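You operate a simulated robot arm through the tools that you are given. There is no shell and no other tool. Be economical: measure what you need, move in short steps, check, and stop when the job is done.

You are at the controls of a simulated robot arm. One attempt, no reset.

TASK
Probe the three test points, then isolate the circuit that reads under 12 V.
Fine: probe back in its rest on the shelf, switch off, then fuse into the fuse tray.

The check looks at the end state, three seconds after you hand in, the way a careful person would. Anything else that was tipped, shoved, dropped, spilled or broken makes it a failure.

THE ROBOT
A 6-joint arm with a two-finger parallel gripper, fixed in place. Base frame: the origin is at the foot of the arm, x ahead of it, y to its left, z up. Units: cm, rad, N and s.
With the tool pointing down near the work surface it reaches from about 16 to 60 cm from the base axis. Its first joint turns from -1.152 to 1.152 rad. Payload 2.7 kg.
The TCP is the grasp point between the finger pads, 2.3 cm short of the fingertips. In the tool frame z runs along the fingers and y along their closing line. Largest opening 9.4 cm; finger width 3.8, thickness 1; the body of the gripper, 5.4 by 9.6 cm, starts 3.9 cm behind the TCP.
Orientation is that of the tool frame in the base frame, as a unit quaternion [w, x, y, z]. With the fingers straight down and closing along the base's y, the tool's x points along the base's -x, its y along +y and its z along -z.

THE INTERFACE
- The arm moves only by the tool jog_arm. Its argument "rows" is one flat list of numbers, 7 for each row, row after row: the shift along the base's x, y, z in units of 400 mm (1.0 is 400 mm), then the turn, a rotation vector about the base's x, y, z in units of 45 degrees (1.0 is 45 degrees), then the finger opening in m, from 0 to 0.094. In form: [tx, ty, tz, wx, wy, wz, grip, tx, ty, tz, wx, wy, wz, grip, ...]. A call has 1 to 20 rows; each row is the pose to reach, as a shift and turn from the pose commanded when the call began. A call with a number of a shift or a turn outside -1 to 1 is refused whole. Rows are played at 5 a second. More than 5 cm and 0.15 rad between two rows, or a gripper value outside its range, and nothing of the call is played. Where a pose cannot be reached the arm comes as near as it can. A force on the tool above 40 N (or 10 N above the force at the start of the call, whichever is more), or a blocked arm, ends the call early, and 0.2 s more pass. The fingers move at their own pace (about 4.5 cm/s each) and stop on an object; they squeeze with about 41 N. The grip force told is the motor's: it shows also when the fingers shut on nothing. Time passes only in rows, and 0.2 s behind the last, so rows that repeat a pose let the fingers close. It gives the time, the measured TCP pose, the force on the tool (base axes), the opening and the grip force at its end, in the units of the frame above (readings bear some noise), with the torque about the TCP (base axes, N m) and any sound that the robot's microphone picked up, and new pictures: "views" is both (left out), scene, wrist or none.
- Cameras (640 x 400 px; columns grow to the right, rows downward): "scene" is fixed at [6.14, -42.36, 140.28]; the picture's right is [0.88, -0.47, 0.00], its down [-0.27, -0.51, -0.82] and it looks along [0.39, 0.72, -0.57] (base axes); focal length 375 px, centre (320, 200). "wrist" rides on the gripper at [8.6, 1.6, -7.4] in the tool frame; the picture's right is [-0.18, 0.98, 0.00], its down [-0.58, -0.11, -0.81] and it looks along [-0.79, -0.15, 0.59] (tool axes); focal length 243 px, centre (320, 200).
- probe_pixels(camera, pixels): for up to 12 pixels [column, row] of the newest picture of that camera ("zoom" is the newest enlarged one), the place [x, y, z] in the base frame of the surface seen there, good to about 0.2 cm. No time passes.
- enlarge(camera, box): a new picture of the part [left, top, right, bottom] of that camera's present view, enlarged. No time passes.
- job_done(): hands the job in; it is judged then, once.

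Go step by step. Measure first, check grasps and placings, and put right what went wrong. The budget is 80 turns and 200 pictures, counting those below and the enlarged ones. Unless the task says otherwise, let go and move clear before handing in, and close with one line.

The tools are called after "Call:" by a JSON object that holds its "name" and its "arguments". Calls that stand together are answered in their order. jog_arm: Moves the arm, as the interface text tells. Its arguments: {"type":"object","properties":{"rows":{"type":"array"},"views":{"type":"string","enum":["both","scene","wrist","none"]}},"required":["rows"]} The other tools are called the same way: probe_pixels (camera, pixels) gives the place of the surface under pixels of a picture; enlarge (camera, box) takes an enlarged picture of a part of a camera's view; job_done () hands the job in.

At the start:

```text
time_s: 0.0
tool_pos: [34.27, 21.03, 108.11]
tool_rot: [0.0, -0.001, 1.0, 0.001]
force: [0.3, 0.1, -0.6]
ft_torque: [0.02, -0.02, 0.0]
grip_width: 9.41
gripper_force: 0.1
```

scene: 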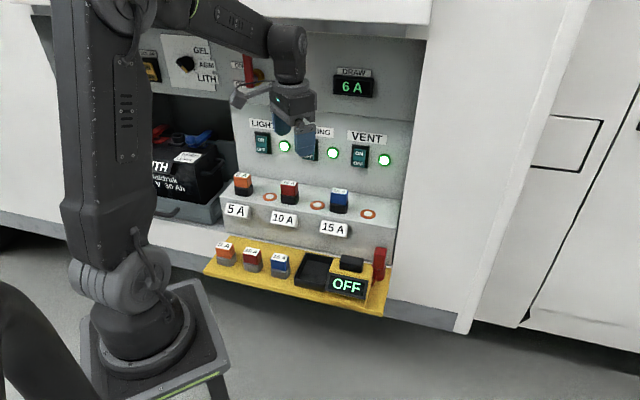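
wrist: 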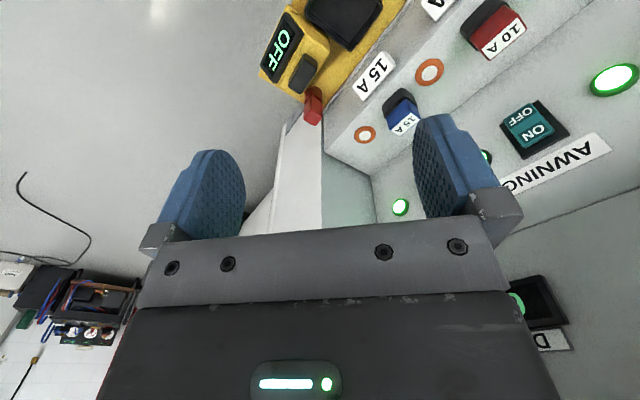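

The pictures show a fuse panel with three fuses (5A, 10A, 15A), ring test points, switches, and a yellow shelf with spare fuses, a tray, a meter and a red probe. I'll enlarge for detail.

Call:
{"name": "enlarge", "arguments": {"camera": "scene", "box": [195, 160, 405, 320]}}

Call:
{"name": "enlarge", "arguments": {"camera": "scene", "box": [130, 30, 430, 190]}}

Call:
{"name": "probe_pixels", "arguments": {"camera": "scene", "pixels": [[243, 178], [269, 197], [290, 186], [317, 206], [340, 195], [368, 214], [380, 252], [378, 272], [313, 272], [346, 287], [357, 157], [264, 143]]}}

```text
2.50 times, centred on (300, 240) of scene
```

zoom: 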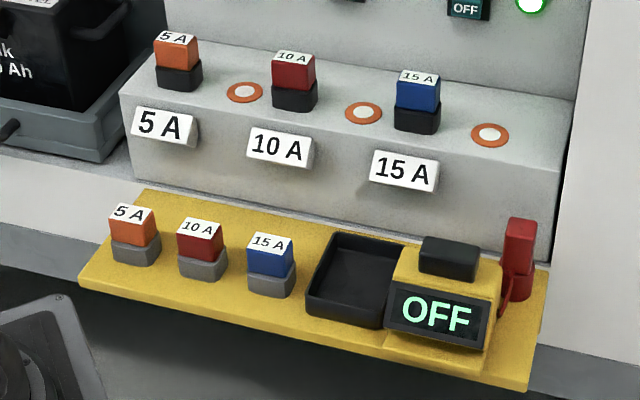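

```text
2.13 times, centred on (280, 110) of scene
```

zoom: 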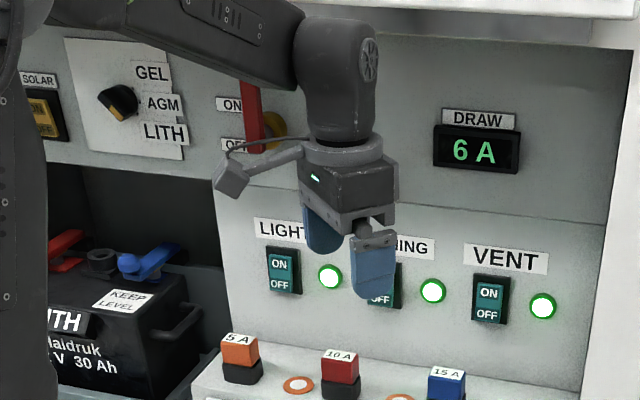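

```text
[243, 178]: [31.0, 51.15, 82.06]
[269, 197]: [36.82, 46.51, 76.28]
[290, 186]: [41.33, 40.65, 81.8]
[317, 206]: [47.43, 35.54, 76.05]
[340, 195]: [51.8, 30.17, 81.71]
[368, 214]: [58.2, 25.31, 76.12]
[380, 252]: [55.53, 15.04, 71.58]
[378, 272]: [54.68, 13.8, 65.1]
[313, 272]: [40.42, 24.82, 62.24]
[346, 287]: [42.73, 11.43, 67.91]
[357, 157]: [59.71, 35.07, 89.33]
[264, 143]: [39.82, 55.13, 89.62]
```

The panel faces at 45° to the base. The meter reads OFF and I need the shapes of the probe, the meter button and the tray.

Call:
{"name": "enlarge", "arguments": {"camera": "scene", "box": [330, 235, 400, 315]}}

Call:
{"name": "enlarge", "arguments": {"camera": "wrist", "box": [250, 0, 450, 140]}}

Call:
{"name": "probe_pixels", "arguments": {"camera": "scene", "pixels": [[380, 249], [375, 249], [386, 249], [379, 265], [378, 279], [352, 258], [340, 259], [362, 262], [350, 267], [385, 290], [370, 300], [333, 275]]}}

```text
5.00 times, centred on (365, 275) of scene
```

zoom: 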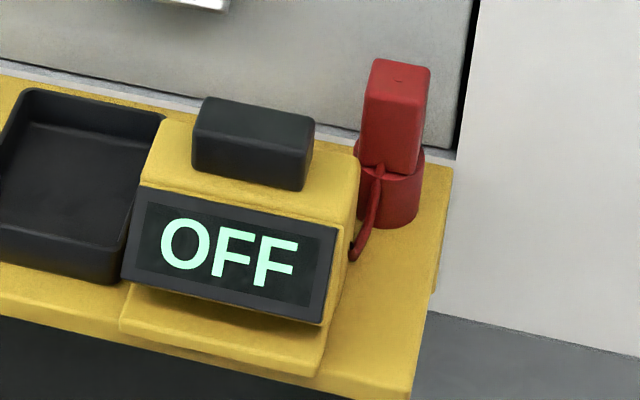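

```text
2.86 times, centred on (350, 70) of wrist
```

zoom: 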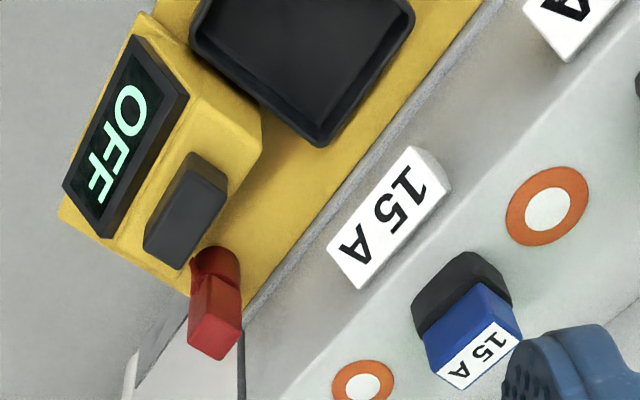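

```text
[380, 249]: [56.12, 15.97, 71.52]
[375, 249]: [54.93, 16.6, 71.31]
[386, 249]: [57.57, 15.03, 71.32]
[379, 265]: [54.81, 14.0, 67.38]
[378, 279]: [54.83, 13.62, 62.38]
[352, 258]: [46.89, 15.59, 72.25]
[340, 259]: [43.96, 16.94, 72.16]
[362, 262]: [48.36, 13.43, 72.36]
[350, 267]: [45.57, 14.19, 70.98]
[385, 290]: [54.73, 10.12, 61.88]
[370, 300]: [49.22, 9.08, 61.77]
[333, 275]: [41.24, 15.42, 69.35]
```

Shelf top is at z≈62 and the probe handle top at about 71.5. I'll get more geometry (step front, tray, switches, fuse tops) before moving.

Call:
{"name": "probe_pixels", "arguments": {"camera": "scene", "pixels": [[360, 230], [355, 245], [391, 262], [310, 257], [299, 285], [327, 262], [225, 245], [253, 252], [281, 259], [262, 138], [358, 153], [358, 161]]}}

Call:
{"name": "probe_pixels", "arguments": {"camera": "wrist", "pixels": [[313, 117], [317, 90], [303, 74], [325, 40], [430, 72], [404, 124], [380, 76], [365, 133], [521, 115], [536, 132], [499, 46], [345, 15]]}}

```text
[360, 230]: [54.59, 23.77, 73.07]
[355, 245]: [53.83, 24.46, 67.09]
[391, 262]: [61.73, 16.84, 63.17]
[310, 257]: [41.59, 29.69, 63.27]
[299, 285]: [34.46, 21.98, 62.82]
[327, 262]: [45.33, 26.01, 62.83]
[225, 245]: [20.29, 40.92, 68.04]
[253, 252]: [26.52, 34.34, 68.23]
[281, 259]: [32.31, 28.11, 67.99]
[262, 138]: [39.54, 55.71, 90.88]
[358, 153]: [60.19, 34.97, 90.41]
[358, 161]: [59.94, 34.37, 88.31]
```

```text
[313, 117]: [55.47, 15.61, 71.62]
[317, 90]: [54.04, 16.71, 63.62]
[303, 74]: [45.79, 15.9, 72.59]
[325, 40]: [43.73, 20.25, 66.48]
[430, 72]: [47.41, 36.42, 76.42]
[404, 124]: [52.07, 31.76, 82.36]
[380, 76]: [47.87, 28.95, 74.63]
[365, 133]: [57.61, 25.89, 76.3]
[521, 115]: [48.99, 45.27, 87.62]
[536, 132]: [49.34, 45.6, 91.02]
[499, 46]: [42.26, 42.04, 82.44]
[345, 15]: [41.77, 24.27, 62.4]
```

Step front is at n≈55.4 (n = the 45° direction into the panel), and the button top is about (46.3, 15.3, 72.4). I'll move above the meter button with closed fingers, tool yawed 45° so it lines up with the panel.

Call:
{"name": "jog_arm", "arguments": {"rows": [0.038, -0.018, -0.081, 0, 0, 0.125, 0.06, 0.076, -0.036, -0.162, 0, 0, 0.25, 0.03, 0.113, -0.053, -0.244, 0, 0, 0.375, 0, 0.151, -0.071, -0.325, 0, 0, 0.5, 0, 0.189, -0.089, -0.406, 0, 0, 0.625, 0, 0.227, -0.107, -0.487, 0, 0, 0.75, 0, 0.265, -0.125, -0.569, 0, 0, 0.875, 0, 0.3025, -0.1425, -0.65, 0, 0, 1, 0, 0.3025, -0.1425, -0.65, 0, 0, 1, 0]}}

```text
time_s: 2.0
tool_pos: [46.4, 15.37, 81.97]
tool_rot: [-0.001, -0.384, 0.924, 0.001]
force: [-0.2, -0.4, 0.2]
ft_torque: [0.0, 0.01, -0.02]
grip_width: 0.0
gripper_force: 40.9
```

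scene: 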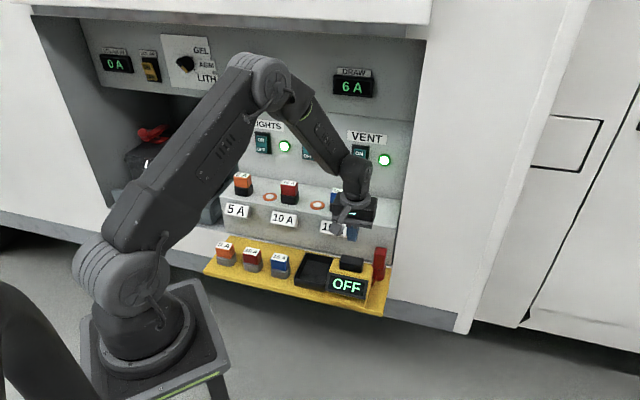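
wrist: 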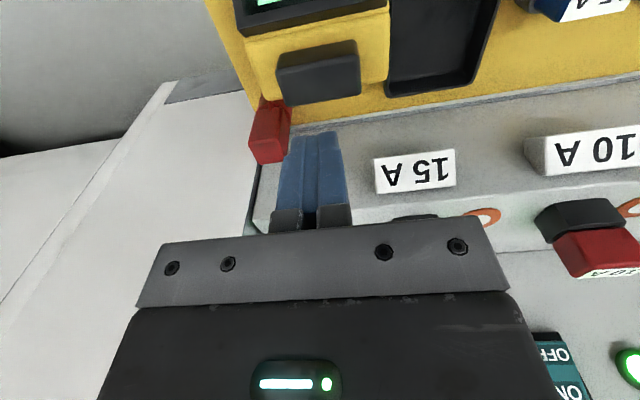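

The tool is over the button at the tip height of 79.7. I'll lower in steps until contact, pressing gently.

Call:
{"name": "jog_arm", "arguments": {"rows": [0, 0, -0.08, 0, 0, 0, 0, 0, 0, -0.16, 0, 0, 0, 0, 0, 0, -0.17, 0, 0, 0, 0, 0, 0, -0.18, 0, 0, 0, 0, 0, 0, -0.185, 0, 0, 0, 0, 0, 0, -0.19, 0, 0, 0, 0, 0, 0, -0.195, 0, 0, 0, 0]}}

```text
time_s: 3.5
tool_pos: [46.35, 15.36, 74.75]
tool_rot: [0.002, -0.384, 0.923, 0.001]
force: [-1.9, -1.5, 4.0]
ft_torque: [-0.06, 0.04, -0.02]
grip_width: 0.0
gripper_force: 40.9
stopped in row 7: the force on the tool passed its limit at 45 N (the readings are from after the stop); the commanded pose is now the measured one
```

scene: 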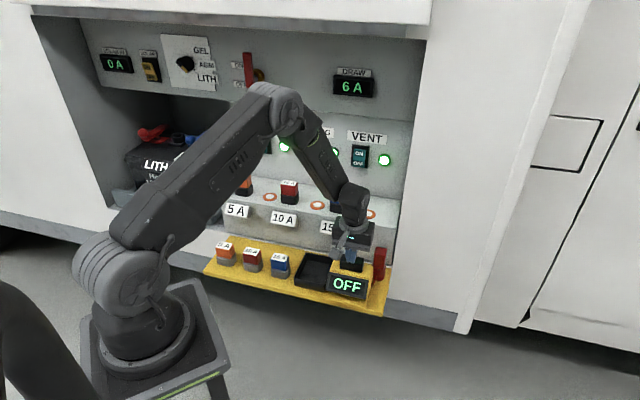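
wrist: 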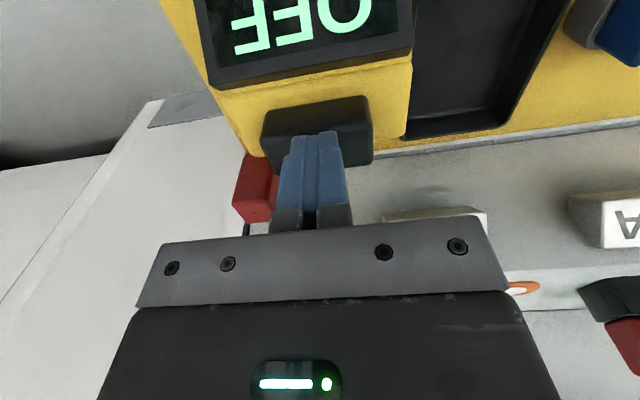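

Pressing at 45 N did nothing, so the black block isn't a power button; likely the meter wakes when the probe leaves its rest. I'll back off up and survey clearance round the probe.

Call:
{"name": "jog_arm", "arguments": {"rows": [0, 0, 0.08, 0, 0, 0, 0, 0, 0, 0.18, 0, 0, 0, 0.02, -0.05, -0.05, 0.2, 0, 0, 0, 0.05, -0.1, -0.1, 0.2, 0, 0, 0, 0.05]}}

Call:
{"name": "probe_pixels", "arguments": {"camera": "scene", "pixels": [[381, 251], [372, 266], [374, 262], [405, 230], [420, 260], [402, 250], [391, 270], [376, 247], [386, 254], [397, 210], [410, 160], [368, 265]]}}

Call:
{"name": "enlarge", "arguments": {"camera": "scene", "box": [320, 200, 440, 290]}}

```text
time_s: 4.5
tool_pos: [42.45, 11.38, 82.76]
tool_rot: [0.0, -0.384, 0.924, 0.0]
force: [-0.5, 0.3, -0.4]
ft_torque: [0.0, -0.01, -0.01]
grip_width: 4.98
gripper_force: 0.1
```

scene: 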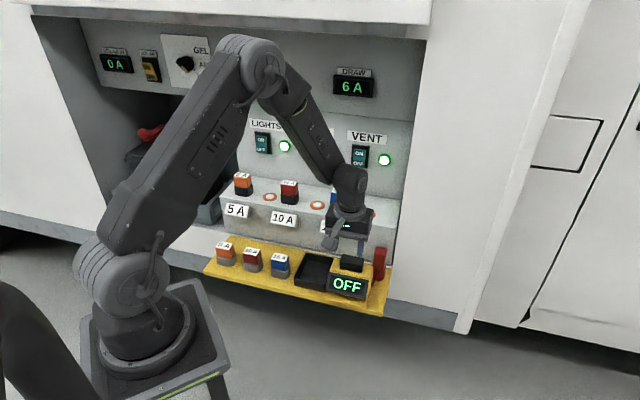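
wrist: 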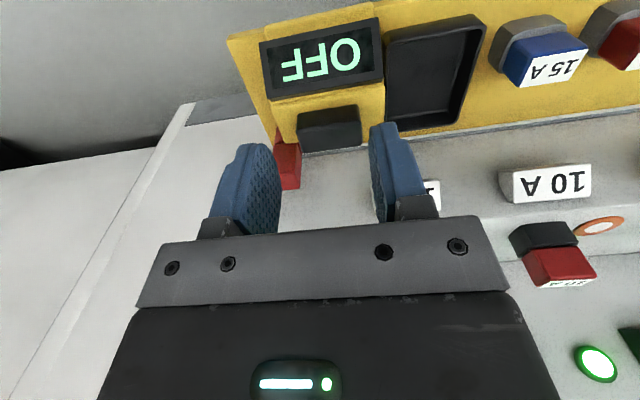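

```text
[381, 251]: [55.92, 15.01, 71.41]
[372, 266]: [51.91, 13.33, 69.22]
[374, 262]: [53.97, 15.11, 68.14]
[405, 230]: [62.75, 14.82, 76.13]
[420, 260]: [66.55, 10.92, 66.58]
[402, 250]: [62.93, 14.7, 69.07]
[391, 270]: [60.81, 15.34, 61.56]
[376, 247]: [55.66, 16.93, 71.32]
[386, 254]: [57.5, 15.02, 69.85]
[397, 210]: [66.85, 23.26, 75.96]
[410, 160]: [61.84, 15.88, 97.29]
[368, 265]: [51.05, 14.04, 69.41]
```

```text
4.44 times, centred on (380, 245) of scene
```

zoom: 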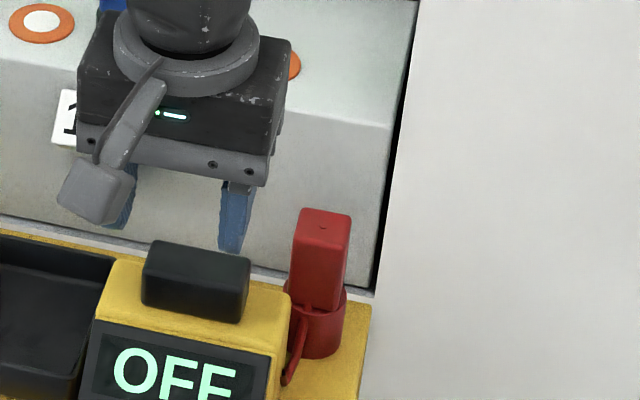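

The cabinet front (n≈54.8) leaves room; handle centre is about (55.9, 15.2). I'll move above it with the fingers at 5 cm and check alignment.

Call:
{"name": "jog_arm", "arguments": {"rows": [0.085, 0.024, 0, 0, 0, 0, 0.05, 0.17, 0.048, 0, 0, 0, 0, 0.05, 0.255, 0.072, 0, 0, 0, 0, 0.05, 0.339, 0.096, 0, 0, 0, 0, 0.05, 0.339, 0.096, -0.08, 0, 0, 0, 0.05, 0.339, 0.096, -0.16, 0, 0, 0, 0.05]}}

Call:
{"name": "enlarge", "arguments": {"camera": "scene", "box": [330, 200, 430, 290]}}

Call:
{"name": "enlarge", "arguments": {"camera": "wrist", "box": [200, 60, 440, 240]}}

```text
time_s: 5.9
tool_pos: [55.91, 15.24, 76.32]
tool_rot: [0.002, -0.384, 0.924, 0.001]
force: [0.0, 0.0, -0.3]
ft_torque: [0.01, 0.0, -0.01]
grip_width: 5.01
gripper_force: 0.0
```

scene: 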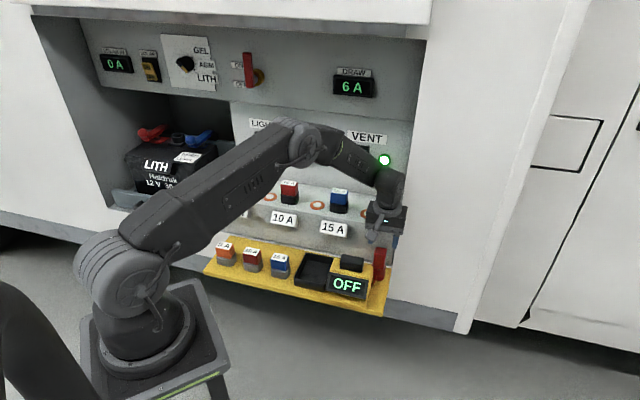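
wrist: 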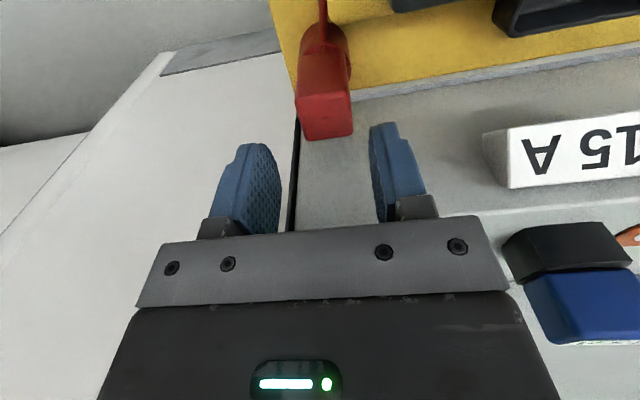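

```text
4.44 times, centred on (380, 245) of scene
```

zoom: 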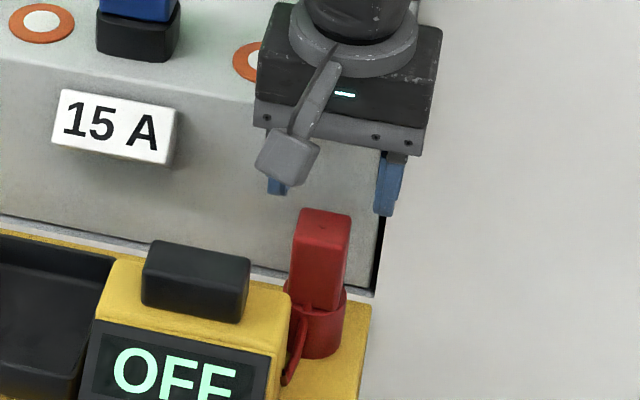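

```text
2.22 times, centred on (320, 150) of wrist
```

zoom: 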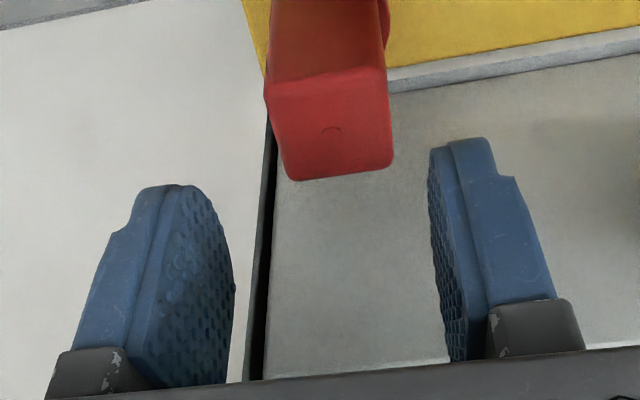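

The handle top shows in the wrist zoom at about (330,125), between the fingers. I'll measure its corners.

Call:
{"name": "probe_pixels", "arguments": {"camera": "zoom", "pixels": [[275, 95], [378, 78], [385, 155], [297, 172], [330, 125], [320, 50]]}}

```text
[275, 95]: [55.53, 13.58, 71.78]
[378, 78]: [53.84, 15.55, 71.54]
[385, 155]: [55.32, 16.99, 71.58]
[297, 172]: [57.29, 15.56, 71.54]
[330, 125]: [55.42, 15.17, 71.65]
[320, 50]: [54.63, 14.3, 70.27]
```

The handle's top centre is (55.5, 15.4), edges at 45° and about 2.8 cm wide. I'll shift slightly, lower and close.

Call:
{"name": "jog_arm", "arguments": {"rows": [-0.01, 0.0045, -0.04, 0, 0, 0, 0.05, -0.01, 0.0045, -0.08, 0, 0, 0, 0.05, -0.01, 0.0045, -0.12, 0, 0, 0, 0.05, -0.01, 0.0045, -0.1625, 0, 0, 0, 0.05, -0.01, 0.0045, -0.1625, 0, 0, 0, 0.0, -0.01, 0.0045, -0.1625, 0, 0, 0, 0.0, -0.01, 0.0045, -0.1625, 0, 0, 0, 0.0, -0.01, 0.0045, -0.1625, 0, 0, 0, 0.0]}}

```text
time_s: 7.7
tool_pos: [55.61, 15.57, 69.87]
tool_rot: [0.001, -0.383, 0.924, 0.0]
force: [1.2, 0.7, 0.9]
ft_torque: [0.06, -0.05, -0.01]
grip_width: 3.15
gripper_force: 41.2
```

scene: 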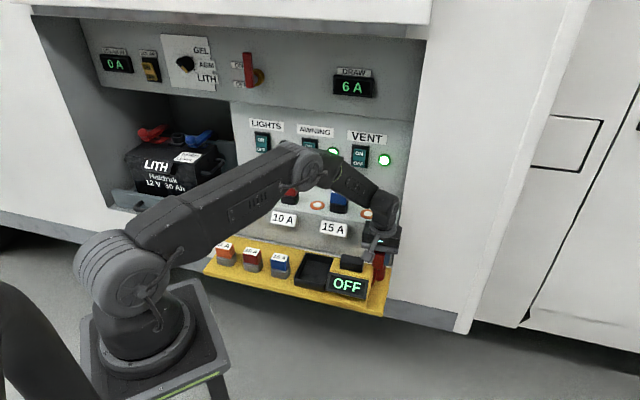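
wrist: 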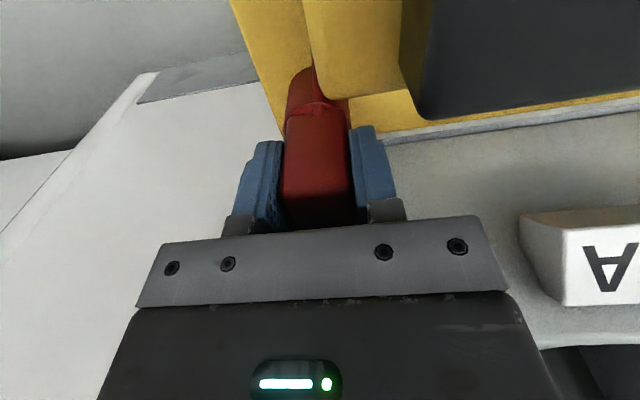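

The probe is gripped (3.15 cm, 41 N). Now lifting it straight up.

Call:
{"name": "jog_arm", "arguments": {"rows": [0, 0, 0.05, 0, 0, 0, 0.0, 0, 0, 0.1, 0, 0, 0, 0.0, 0, 0, 0.15, 0, 0, 0, 0.0, 0, 0, 0.22, 0, 0, 0, 0.0, 0, 0, 0.3, 0, 0, 0, 0.0, 0, 0, 0.37, 0, 0, 0, 0]}}

Call:
{"name": "enlarge", "arguments": {"camera": "scene", "box": [320, 180, 440, 300]}}

```text
time_s: 9.1
tool_pos: [55.54, 15.53, 84.77]
tool_rot: [0.001, -0.384, 0.923, 0.001]
force: [-0.4, -0.4, -0.8]
ft_torque: [0.03, 0.03, 0.02]
grip_width: 3.16
gripper_force: 41.1
```

scene: 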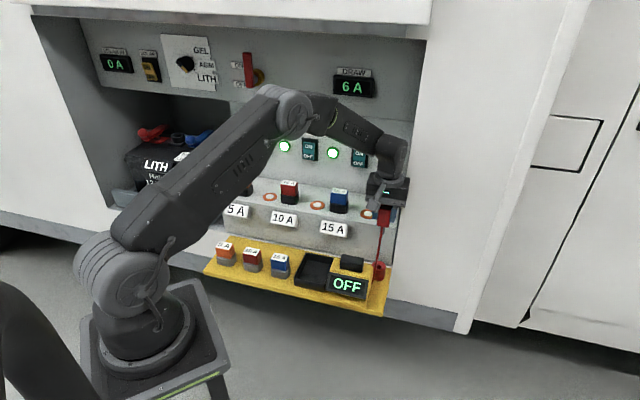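
wrist: 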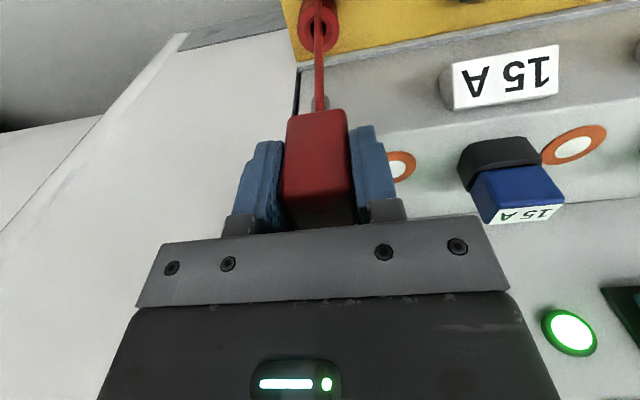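

```text
3.33 times, centred on (380, 240) of scene
```

zoom: 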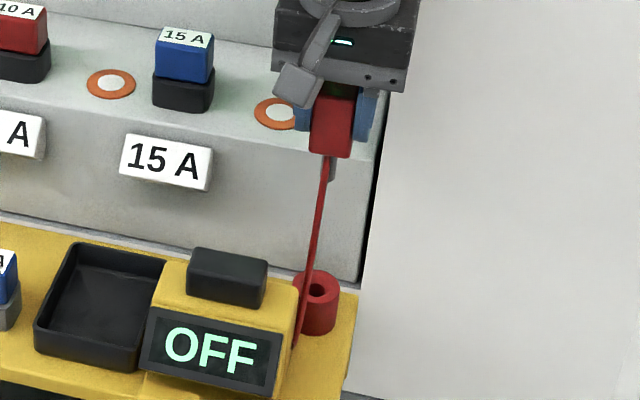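

The probe is out with its tip under the handle (zoom (331,172)); the meter still reads OFF. I'll measure the tip.

Call:
{"name": "probe_pixels", "arguments": {"camera": "zoom", "pixels": [[332, 162], [332, 170], [331, 178], [332, 182], [317, 290], [332, 140]]}}

Call:
{"name": "enlarge", "arguments": {"camera": "wrist", "box": [270, 60, 370, 240]}}

Call:
{"name": "enlarge", "arguments": {"camera": "scene", "box": [370, 205, 400, 240]}}

```text
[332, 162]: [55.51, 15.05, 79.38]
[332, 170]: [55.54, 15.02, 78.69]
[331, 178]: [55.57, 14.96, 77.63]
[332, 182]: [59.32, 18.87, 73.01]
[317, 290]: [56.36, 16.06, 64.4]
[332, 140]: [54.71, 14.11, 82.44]
```

```text
2.22 times, centred on (320, 150) of wrist
```

zoom: 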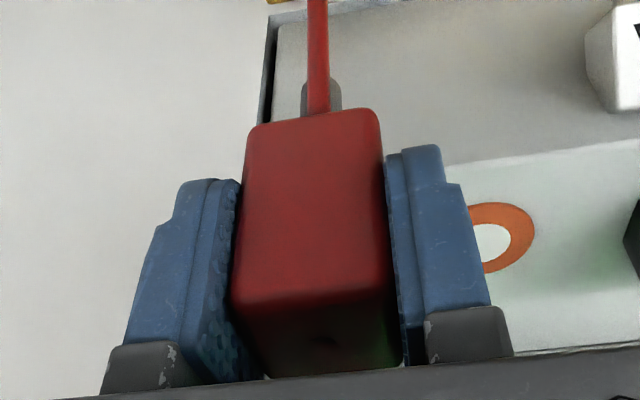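

```text
11.43 times, centred on (385, 222) of scene
```

zoom: 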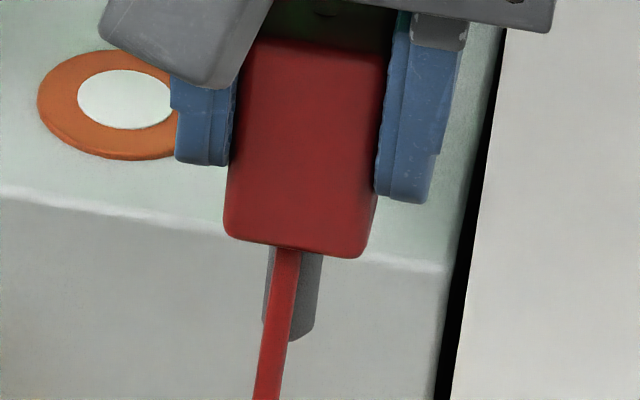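

Tip end is about 7.4 cm below the TCP. I'll carry it above the nearest (VENT) ring at about (58.0, 25.5, 76.2).

Call:
{"name": "jog_arm", "arguments": {"rows": [0, 0, 0.06, 0, 0, 0, 0.0, 0.02, 0.08, 0.06, 0, 0, 0, 0.0, 0.04, 0.16, 0.06, 0, 0, 0, 0.0, 0.061, 0.249, 0.06, 0, 0, 0, 0.0, 0.061, 0.249, 0.06, 0, 0, 0, 0.0]}}

Call:
{"name": "enlarge", "arguments": {"camera": "scene", "box": [330, 160, 420, 220]}}

```text
time_s: 10.3
tool_pos: [58.02, 25.54, 87.11]
tool_rot: [0.002, -0.383, 0.924, 0.0]
force: [-0.4, -0.6, -0.4]
ft_torque: [-0.03, -0.02, 0.02]
grip_width: 3.12
gripper_force: 40.6
```

scene: 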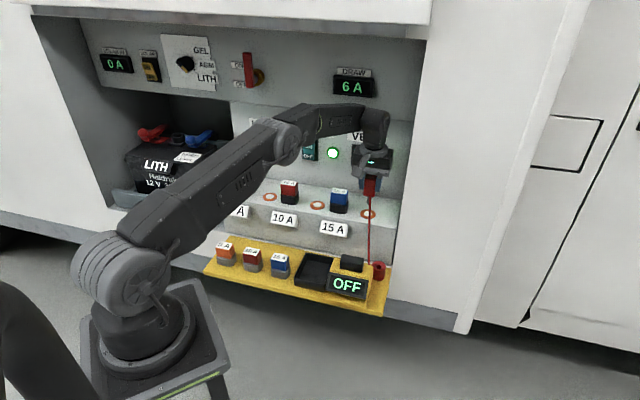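
wrist: 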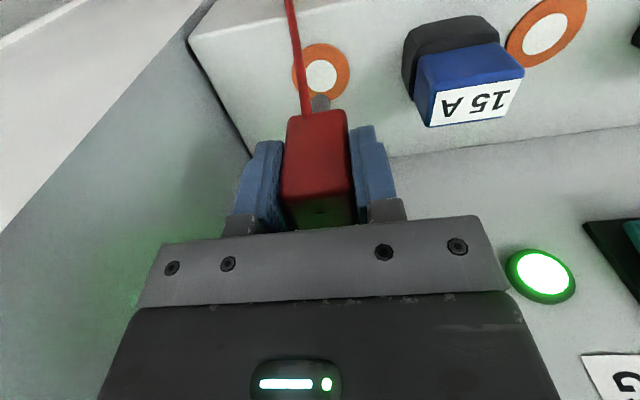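

```text
6.67 times, centred on (375, 190) of scene
```

zoom: 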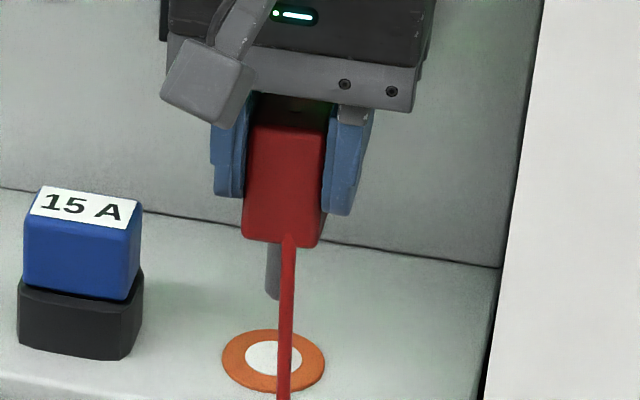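

The tip lines up over the ring. Lowering until light contact.

Call:
{"name": "jog_arm", "arguments": {"rows": [0, 0, -0.04, 0, 0, 0, 0.0, 0, 0, -0.07, 0, 0, 0, 0.0, 0, 0, -0.08, 0, 0, 0, 0, 0, 0, -0.085, 0, 0, 0, 0, 0, 0, -0.09, 0, 0, 0, 0]}}

Call:
{"name": "enlarge", "arguments": {"camera": "scene", "box": [310, 160, 420, 310]}}

```text
time_s: 11.5
tool_pos: [58.0, 25.38, 83.67]
tool_rot: [0.002, -0.384, 0.923, -0.001]
force: [-2.3, -0.7, 8.3]
ft_torque: [-0.06, 0.2, 0.04]
grip_width: 3.15
gripper_force: 41.1
```

scene: 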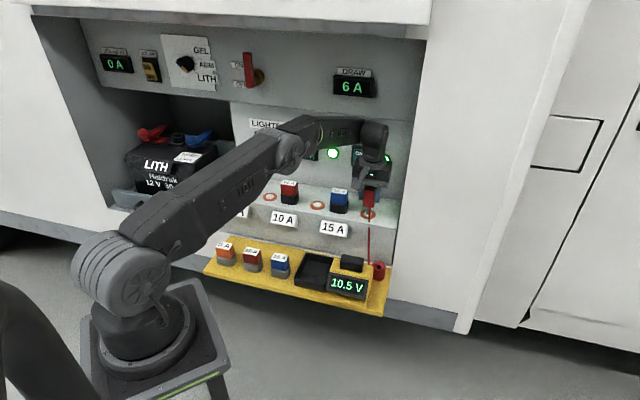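
wrist: 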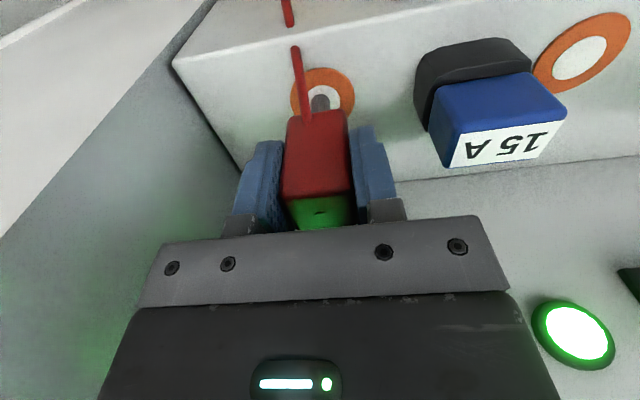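

```text
2.67 times, centred on (365, 235) of scene
```

zoom: 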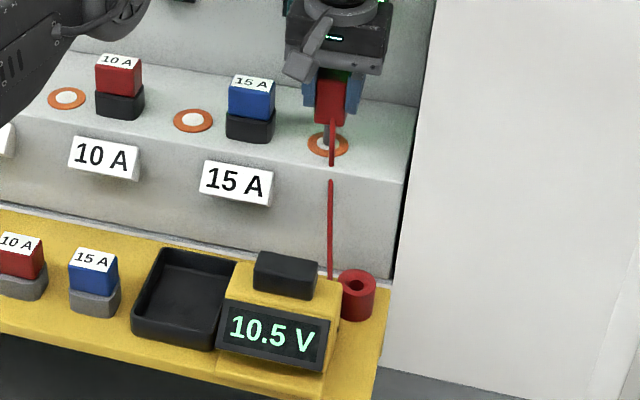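

Meter reads 10.5 V at the VENT/15 A point. Next: over the fuse and down on the middle ring.

Call:
{"name": "jog_arm", "arguments": {"rows": [0, 0, 0.1, 0, 0, 0, 0.0, 0, 0, 0.22, 0, 0, 0, 0.0, -0.066, 0.064, 0.225, 0, 0, 0, 0, -0.132, 0.128, 0.225, 0, 0, 0, 0, -0.198, 0.192, 0.225, 0, 0, 0, 0, -0.265, 0.255, 0.225, 0, 0, 0, 0, -0.265, 0.255, 0.125, 0, 0, 0, 0, -0.265, 0.255, 0.04, 0, 0, 0, 0, -0.265, 0.255, 0.015, 0, 0, 0, 0, -0.265, 0.255, 0.007, 0, 0, 0, 0, -0.265, 0.255, 0.0, 0, 0, 0, 0]}}

Call:
{"name": "enlarge", "arguments": {"camera": "scene", "box": [270, 150, 400, 310]}}

```text
time_s: 13.9
tool_pos: [47.44, 35.51, 83.66]
tool_rot: [0.002, -0.383, 0.924, 0.001]
force: [-3.3, -2.8, 10.8]
ft_torque: [-0.17, 0.21, 0.03]
grip_width: 3.15
gripper_force: 40.8
```

scene: 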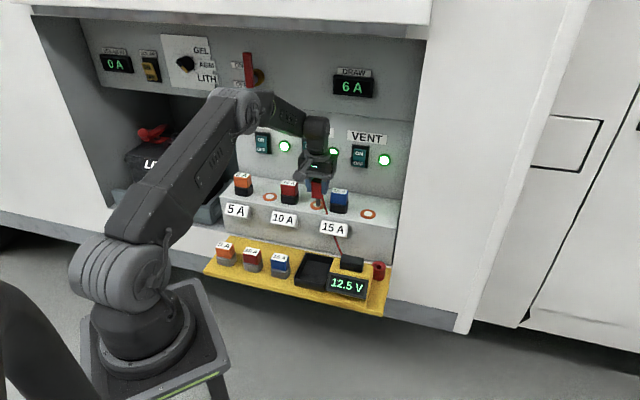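
wrist: 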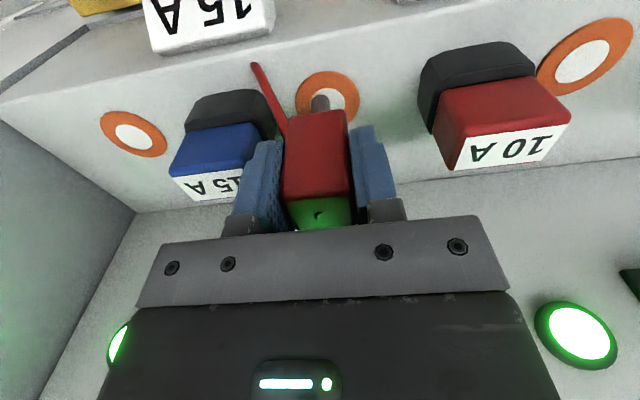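

```text
2.50 times, centred on (335, 230) of scene
```

zoom: 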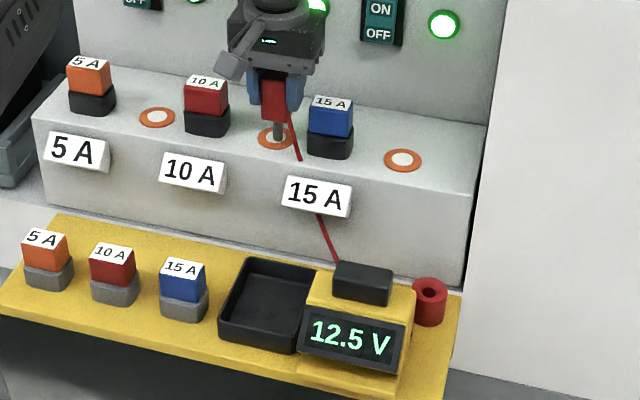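

Middle point reads 12.5 V. The same displacement takes me to the LIGHTS ring at about (36.8, 46.2).

Call:
{"name": "jog_arm", "arguments": {"rows": [0, 0, 0.1, 0, 0, 0, 0.0, 0, 0, 0.22, 0, 0, 0, 0.0, -0.066, 0.064, 0.225, 0, 0, 0, 0, -0.132, 0.13, 0.225, 0, 0, 0, 0, -0.198, 0.198, 0.225, 0, 0, 0, 0, -0.265, 0.265, 0.225, 0, 0, 0, 0, -0.265, 0.265, 0.125, 0, 0, 0, 0, -0.265, 0.265, 0.04, 0, 0, 0, 0, -0.265, 0.265, 0.015, 0, 0, 0, 0, -0.265, 0.265, 0.007, 0, 0, 0, 0, -0.265, 0.265, 0.0, 0, 0, 0, 0]}}

Call:
{"name": "enlarge", "arguments": {"camera": "scene", "box": [220, 150, 400, 310]}}

```text
time_s: 16.3
tool_pos: [36.83, 46.22, 83.62]
tool_rot: [0.002, -0.383, 0.924, 0.001]
force: [-2.4, -2.9, 10.2]
ft_torque: [-0.22, 0.1, -0.03]
grip_width: 3.14
gripper_force: 41.4
```

scene: 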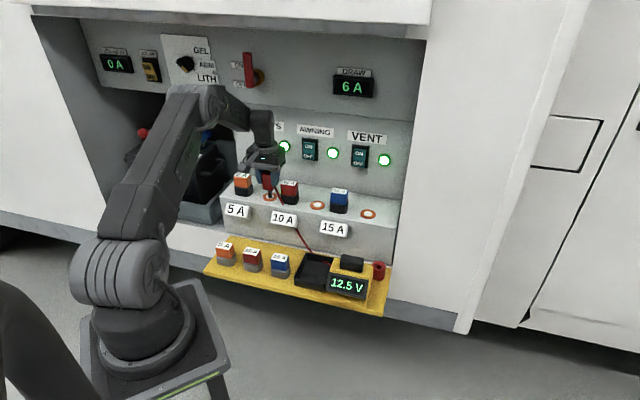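
wrist: 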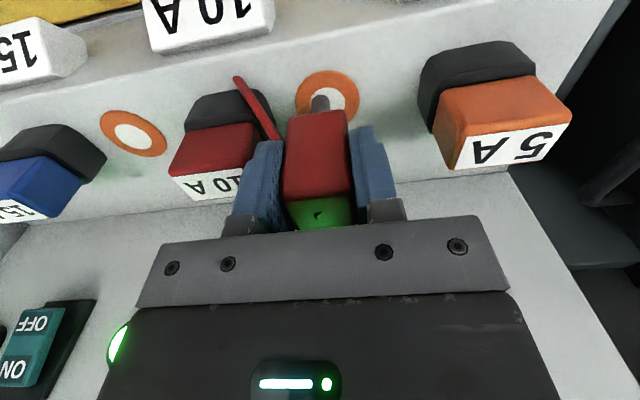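

```text
2.50 times, centred on (310, 230) of scene
```

zoom: 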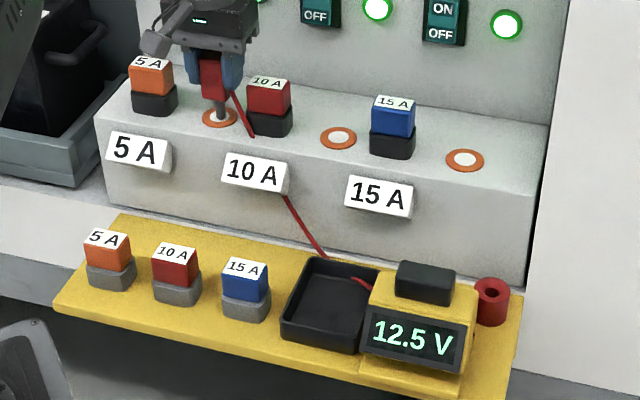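

LIGHTS reads 12.5 V too, so the circuit to isolate is VENT (15 A, 10.5 V). I'll bring the probe back above its rest using the exact reverse offsets.

Call:
{"name": "jog_arm", "arguments": {"rows": [0, 0, 0.1, 0, 0, 0, 0, 0, 0, 0.22, 0, 0, 0, 0, 0.0469, -0.0769, 0.22, 0, 0, 0, 0, 0.0938, -0.1538, 0.22, 0, 0, 0, 0, 0.1407, -0.2307, 0.22, 0, 0, 0, 0, 0.1876, -0.3076, 0.22, 0, 0, 0, 0, 0.2345, -0.3845, 0.22, 0, 0, 0, 0, 0.2814, -0.4614, 0.22, 0, 0, 0, 0, 0.3283, -0.5383, 0.22, 0, 0, 0, 0, 0.3752, -0.6152, 0.22, 0, 0, 0, 0, 0.4221, -0.6921, 0.22, 0, 0, 0, 0, 0.469, -0.769, 0.22, 0, 0, 0, 0, 0.469, -0.769, 0.1, 0, 0, 0, 0, 0.469, -0.769, 0, 0, 0, 0, 0, 0.469, -0.769, -0.06, 0, 0, 0, 0, 0.469, -0.769, -0.06, 0, 0, 0, 0]}}

Call:
{"name": "enlarge", "arguments": {"camera": "scene", "box": [330, 190, 430, 290]}}

```text
time_s: 19.7
tool_pos: [55.79, 15.45, 81.08]
tool_rot: [0.001, -0.384, 0.923, 0.001]
force: [1.2, -0.6, 0.5]
ft_torque: [-0.03, 0.0, 0.02]
grip_width: 3.17
gripper_force: 41.2
```

scene: 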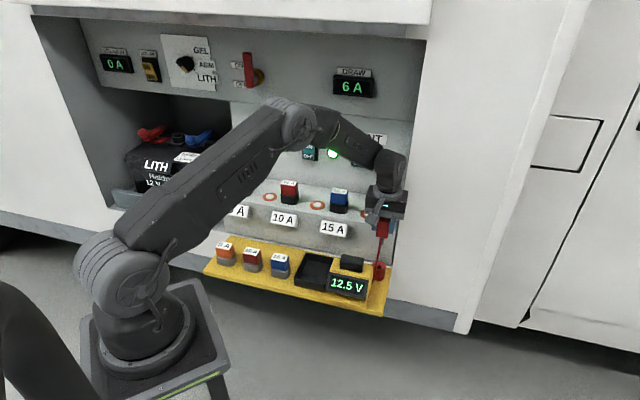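
wrist: 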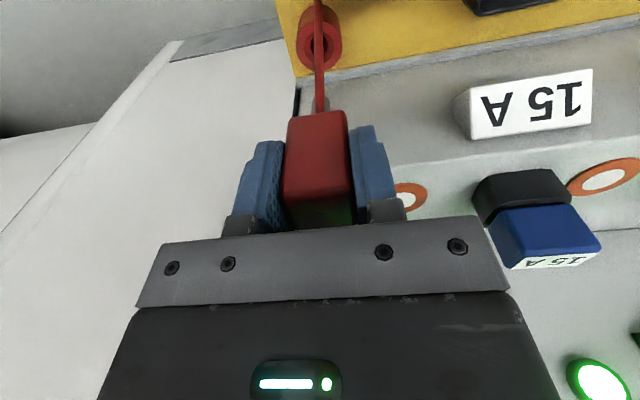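

```text
4.00 times, centred on (380, 240) of scene
```

zoom: 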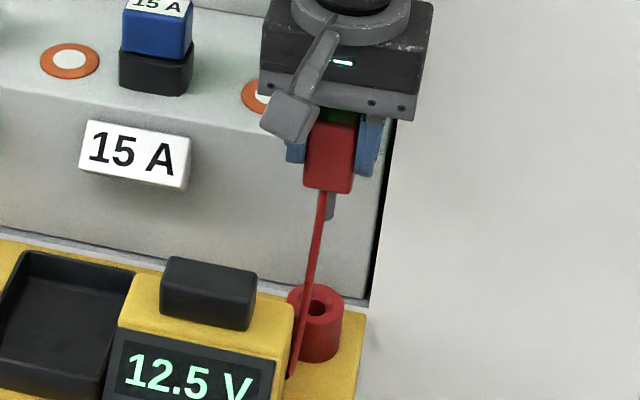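

The display holds the last value; contact at LIGHTS was firm (10 N, centred), so the reading stands. I'll lower toward the cup and re-check the position.

Call:
{"name": "jog_arm", "arguments": {"rows": [0, 0, -0.06, 0, 0, 0, 0, 0, 0, -0.12, 0, 0, 0, 0, 0, 0, -0.155, 0, 0, 0, 0, 0, 0, -0.155, 0, 0, 0, 0]}}

Call:
{"name": "enlarge", "arguments": {"camera": "scene", "box": [355, 215, 405, 285]}}

Call:
{"name": "enlarge", "arguments": {"camera": "wrist", "box": [260, 20, 380, 120]}}

```text
time_s: 20.7
tool_pos: [55.61, 15.5, 74.85]
tool_rot: [0.001, -0.384, 0.923, 0.0]
force: [0.1, 1.2, -0.5]
ft_torque: [-0.04, -0.05, -0.01]
grip_width: 3.13
gripper_force: 41.1
```

scene: 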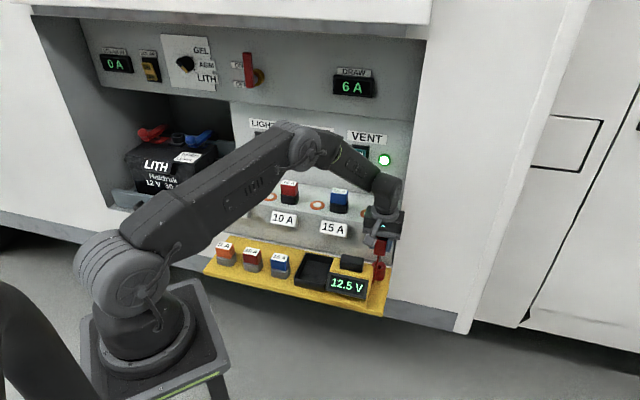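
wrist: 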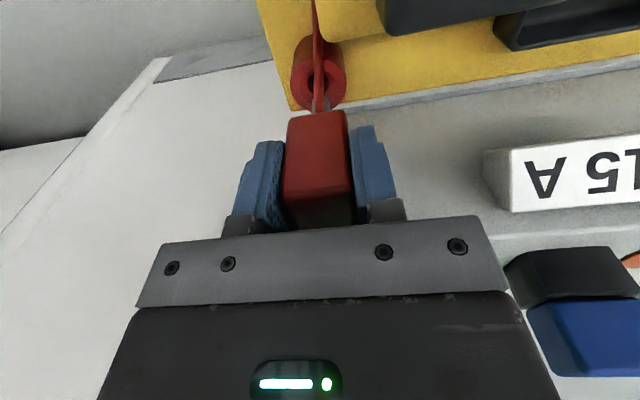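

```text
5.71 times, centred on (380, 250) of scene
```

zoom: 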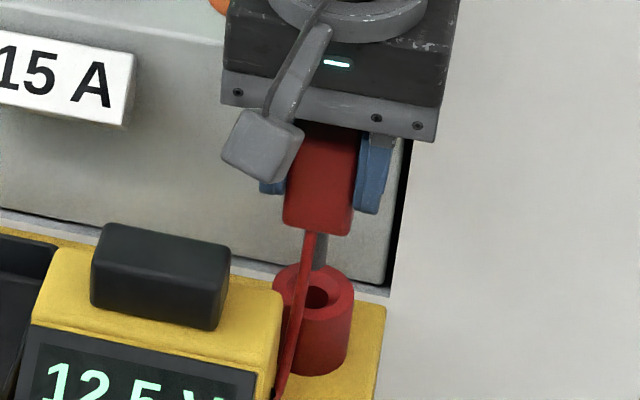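

```text
4.00 times, centred on (320, 70) of wrist
```

zoom: 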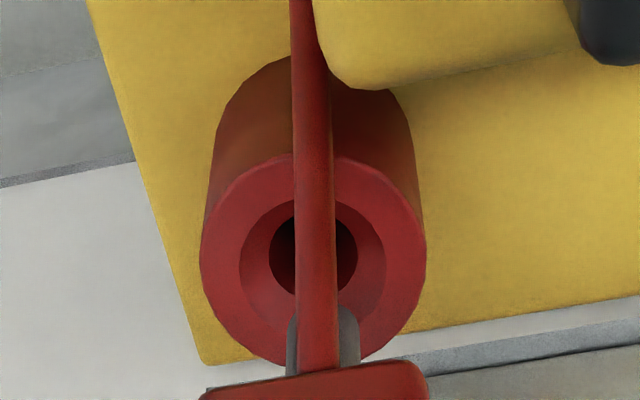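

The tip is over the chamfered hole. Lowering slowly to the original grasp height.

Call:
{"name": "jog_arm", "arguments": {"rows": [0, 0, -0.025, 0, 0, 0, 0, 0, 0, -0.05, 0, 0, 0, 0, 0, 0, -0.075, 0, 0, 0, 0, 0, 0, -0.1, 0, 0, 0, 0, 0, 0, -0.115, 0, 0, 0, 0, 0, 0, -0.123, 0, 0, 0, 0, 0, 0, -0.123, 0, 0, 0, 0]}}

Call:
{"name": "enlarge", "arguments": {"camera": "scene", "box": [355, 215, 405, 285]}}

```text
time_s: 22.3
tool_pos: [55.63, 15.42, 69.97]
tool_rot: [0.001, -0.384, 0.923, 0.001]
force: [-0.8, -0.3, 0.3]
ft_torque: [0.03, -0.02, 0.0]
grip_width: 3.13
gripper_force: 41.0
```

scene: 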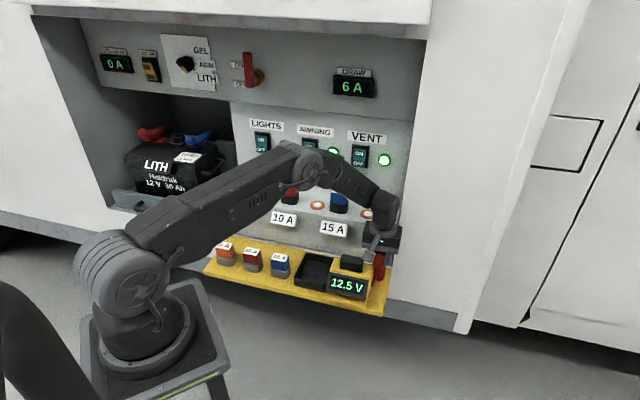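
wrist: 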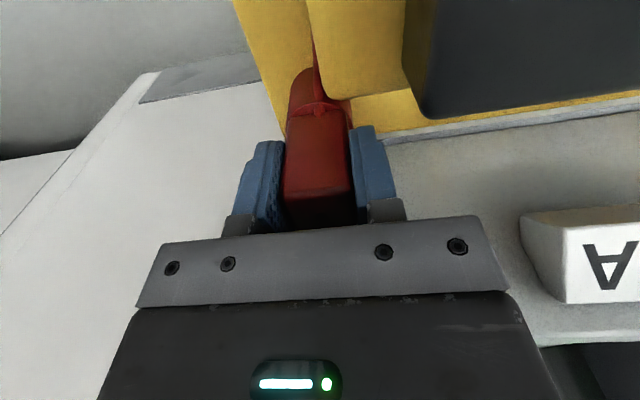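

```text
5.71 times, centred on (380, 250) of scene
```

zoom: 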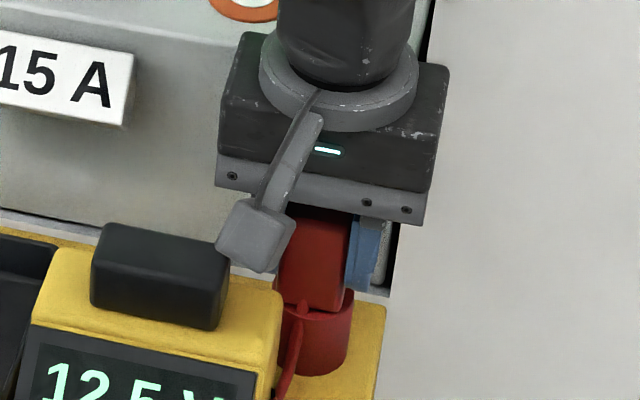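

Probe seated as it was originally. I'll open to 5 cm and lift clear.

Call:
{"name": "jog_arm", "arguments": {"rows": [0, 0, 0, 0, 0, 0, 0.05, 0, 0, 0, 0, 0, 0, 0.05, 0, 0, 0, 0, 0, 0, 0.05, 0, 0, 0.05, 0, 0, 0, 0.05, 0, 0, 0.15, 0, 0, 0, 0.05, 0, 0, 0.25, 0, 0, 0, 0.05, 0, 0, 0.37, 0, 0, 0, 0.03, 0, 0, 0.48, 0, 0, 0, 0, -0.05, -0.05, 0.58, 0, 0, 0, 0, -0.1, -0.1, 0.66, 0, 0, 0, 0]}}

Call:
{"name": "enlarge", "arguments": {"camera": "scene", "box": [320, 120, 400, 180]}}

Call:
{"name": "enlarge", "arguments": {"camera": "scene", "box": [300, 215, 410, 305]}}

```text
time_s: 24.5
tool_pos: [51.57, 11.43, 96.38]
tool_rot: [0.001, -0.383, 0.924, 0.0]
force: [0.0, -0.3, -0.3]
ft_torque: [0.02, -0.02, -0.01]
grip_width: 0.0
gripper_force: 40.6
```

scene: 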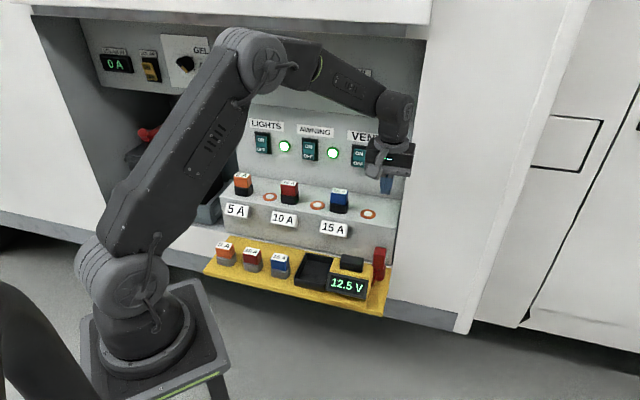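
wrist: 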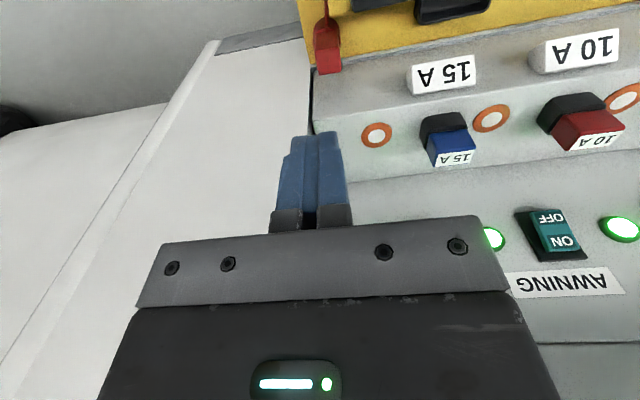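

```text
6.67 times, centred on (360, 150) of scene
```

zoom: 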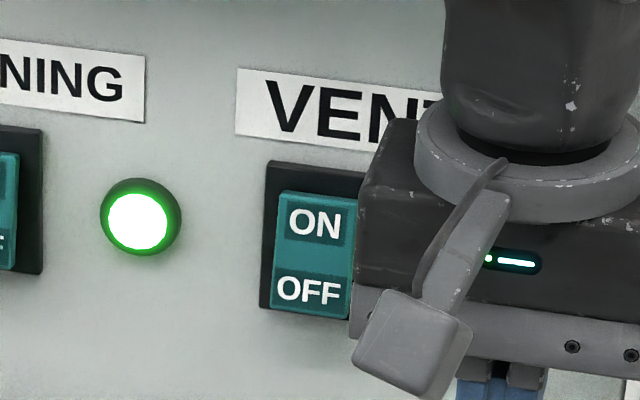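

```text
4.44 times, centred on (355, 260) of scene
```

zoom: 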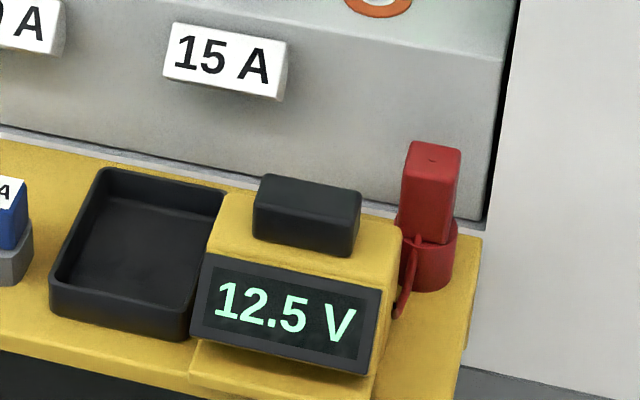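

The probe is in its rest. Next is the VENT switch's OFF half; I'll measure the rocker.

Call:
{"name": "probe_pixels", "arguments": {"camera": "scene", "pixels": [[354, 152], [354, 157], [358, 161], [357, 163], [357, 165], [361, 165], [350, 160], [347, 160], [355, 137], [340, 165], [310, 147], [310, 156]]}}

```text
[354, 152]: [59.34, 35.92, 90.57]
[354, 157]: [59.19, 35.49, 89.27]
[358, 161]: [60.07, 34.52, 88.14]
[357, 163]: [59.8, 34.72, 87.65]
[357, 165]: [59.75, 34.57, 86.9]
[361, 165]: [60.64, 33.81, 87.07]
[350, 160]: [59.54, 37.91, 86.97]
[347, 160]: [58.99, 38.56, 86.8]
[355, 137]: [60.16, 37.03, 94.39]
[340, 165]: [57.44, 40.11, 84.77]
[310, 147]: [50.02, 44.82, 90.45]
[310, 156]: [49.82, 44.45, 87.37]
```

Rocker OFF half is at about (60.0, 34.5, 87.4), standing proud at n≈66.8. I'll tilt the closed fingers 45° toward the panel and take up a pre-press pose.

Call:
{"name": "jog_arm", "arguments": {"rows": [0.015, 0.076, 0, 0.118, -0.118, 0, 0, 0.03, 0.152, 0, 0.236, -0.236, 0, 0, 0.045, 0.228, 0, 0.354, -0.354, 0, 0, 0.06, 0.304, 0, 0.471, -0.471, 0, 0, 0.075, 0.38, -0.05, 0.589, -0.589, 0, 0, 0.0895, 0.457, -0.13, 0.707, -0.707, 0, 0, 0.0895, 0.457, -0.217, 0.707, -0.707, 0, 0, 0.0895, 0.457, -0.217, 0.707, -0.707, 0, 0]}}

Call:
{"name": "enlarge", "arguments": {"camera": "scene", "box": [310, 110, 420, 220]}}

```text
time_s: 26.3
tool_pos: [55.22, 29.69, 87.53]
tool_rot: [0.356, -0.354, 0.853, 0.147]
force: [0.4, 0.0, -1.5]
ft_torque: [-0.01, 0.02, 0.01]
grip_width: 0.01
gripper_force: 40.5
```

scene: 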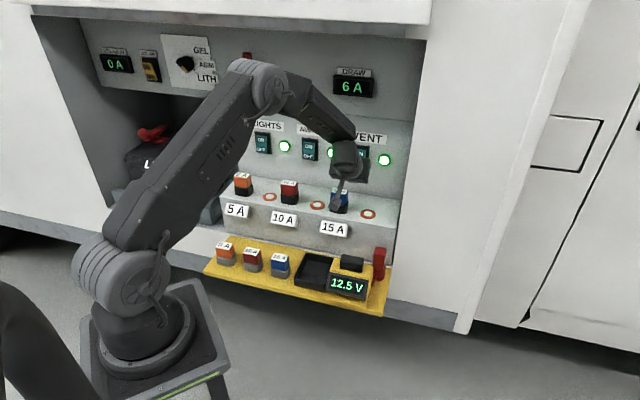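
wrist: 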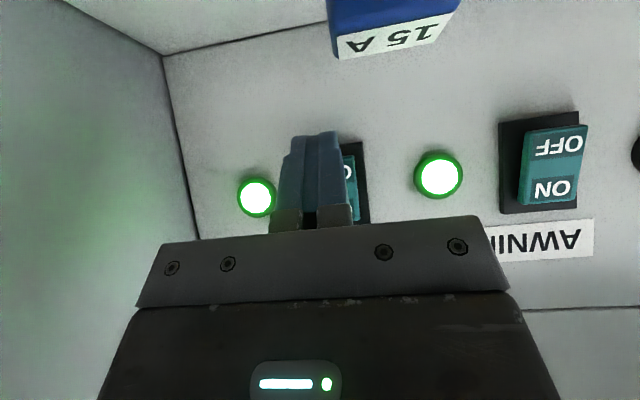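

```text
3.64 times, centred on (365, 165) of scene
```

zoom: 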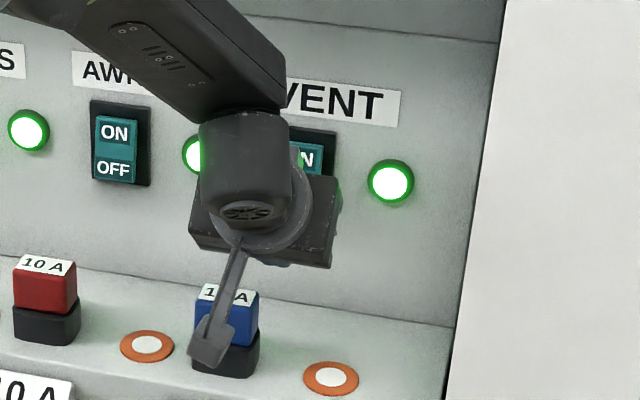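

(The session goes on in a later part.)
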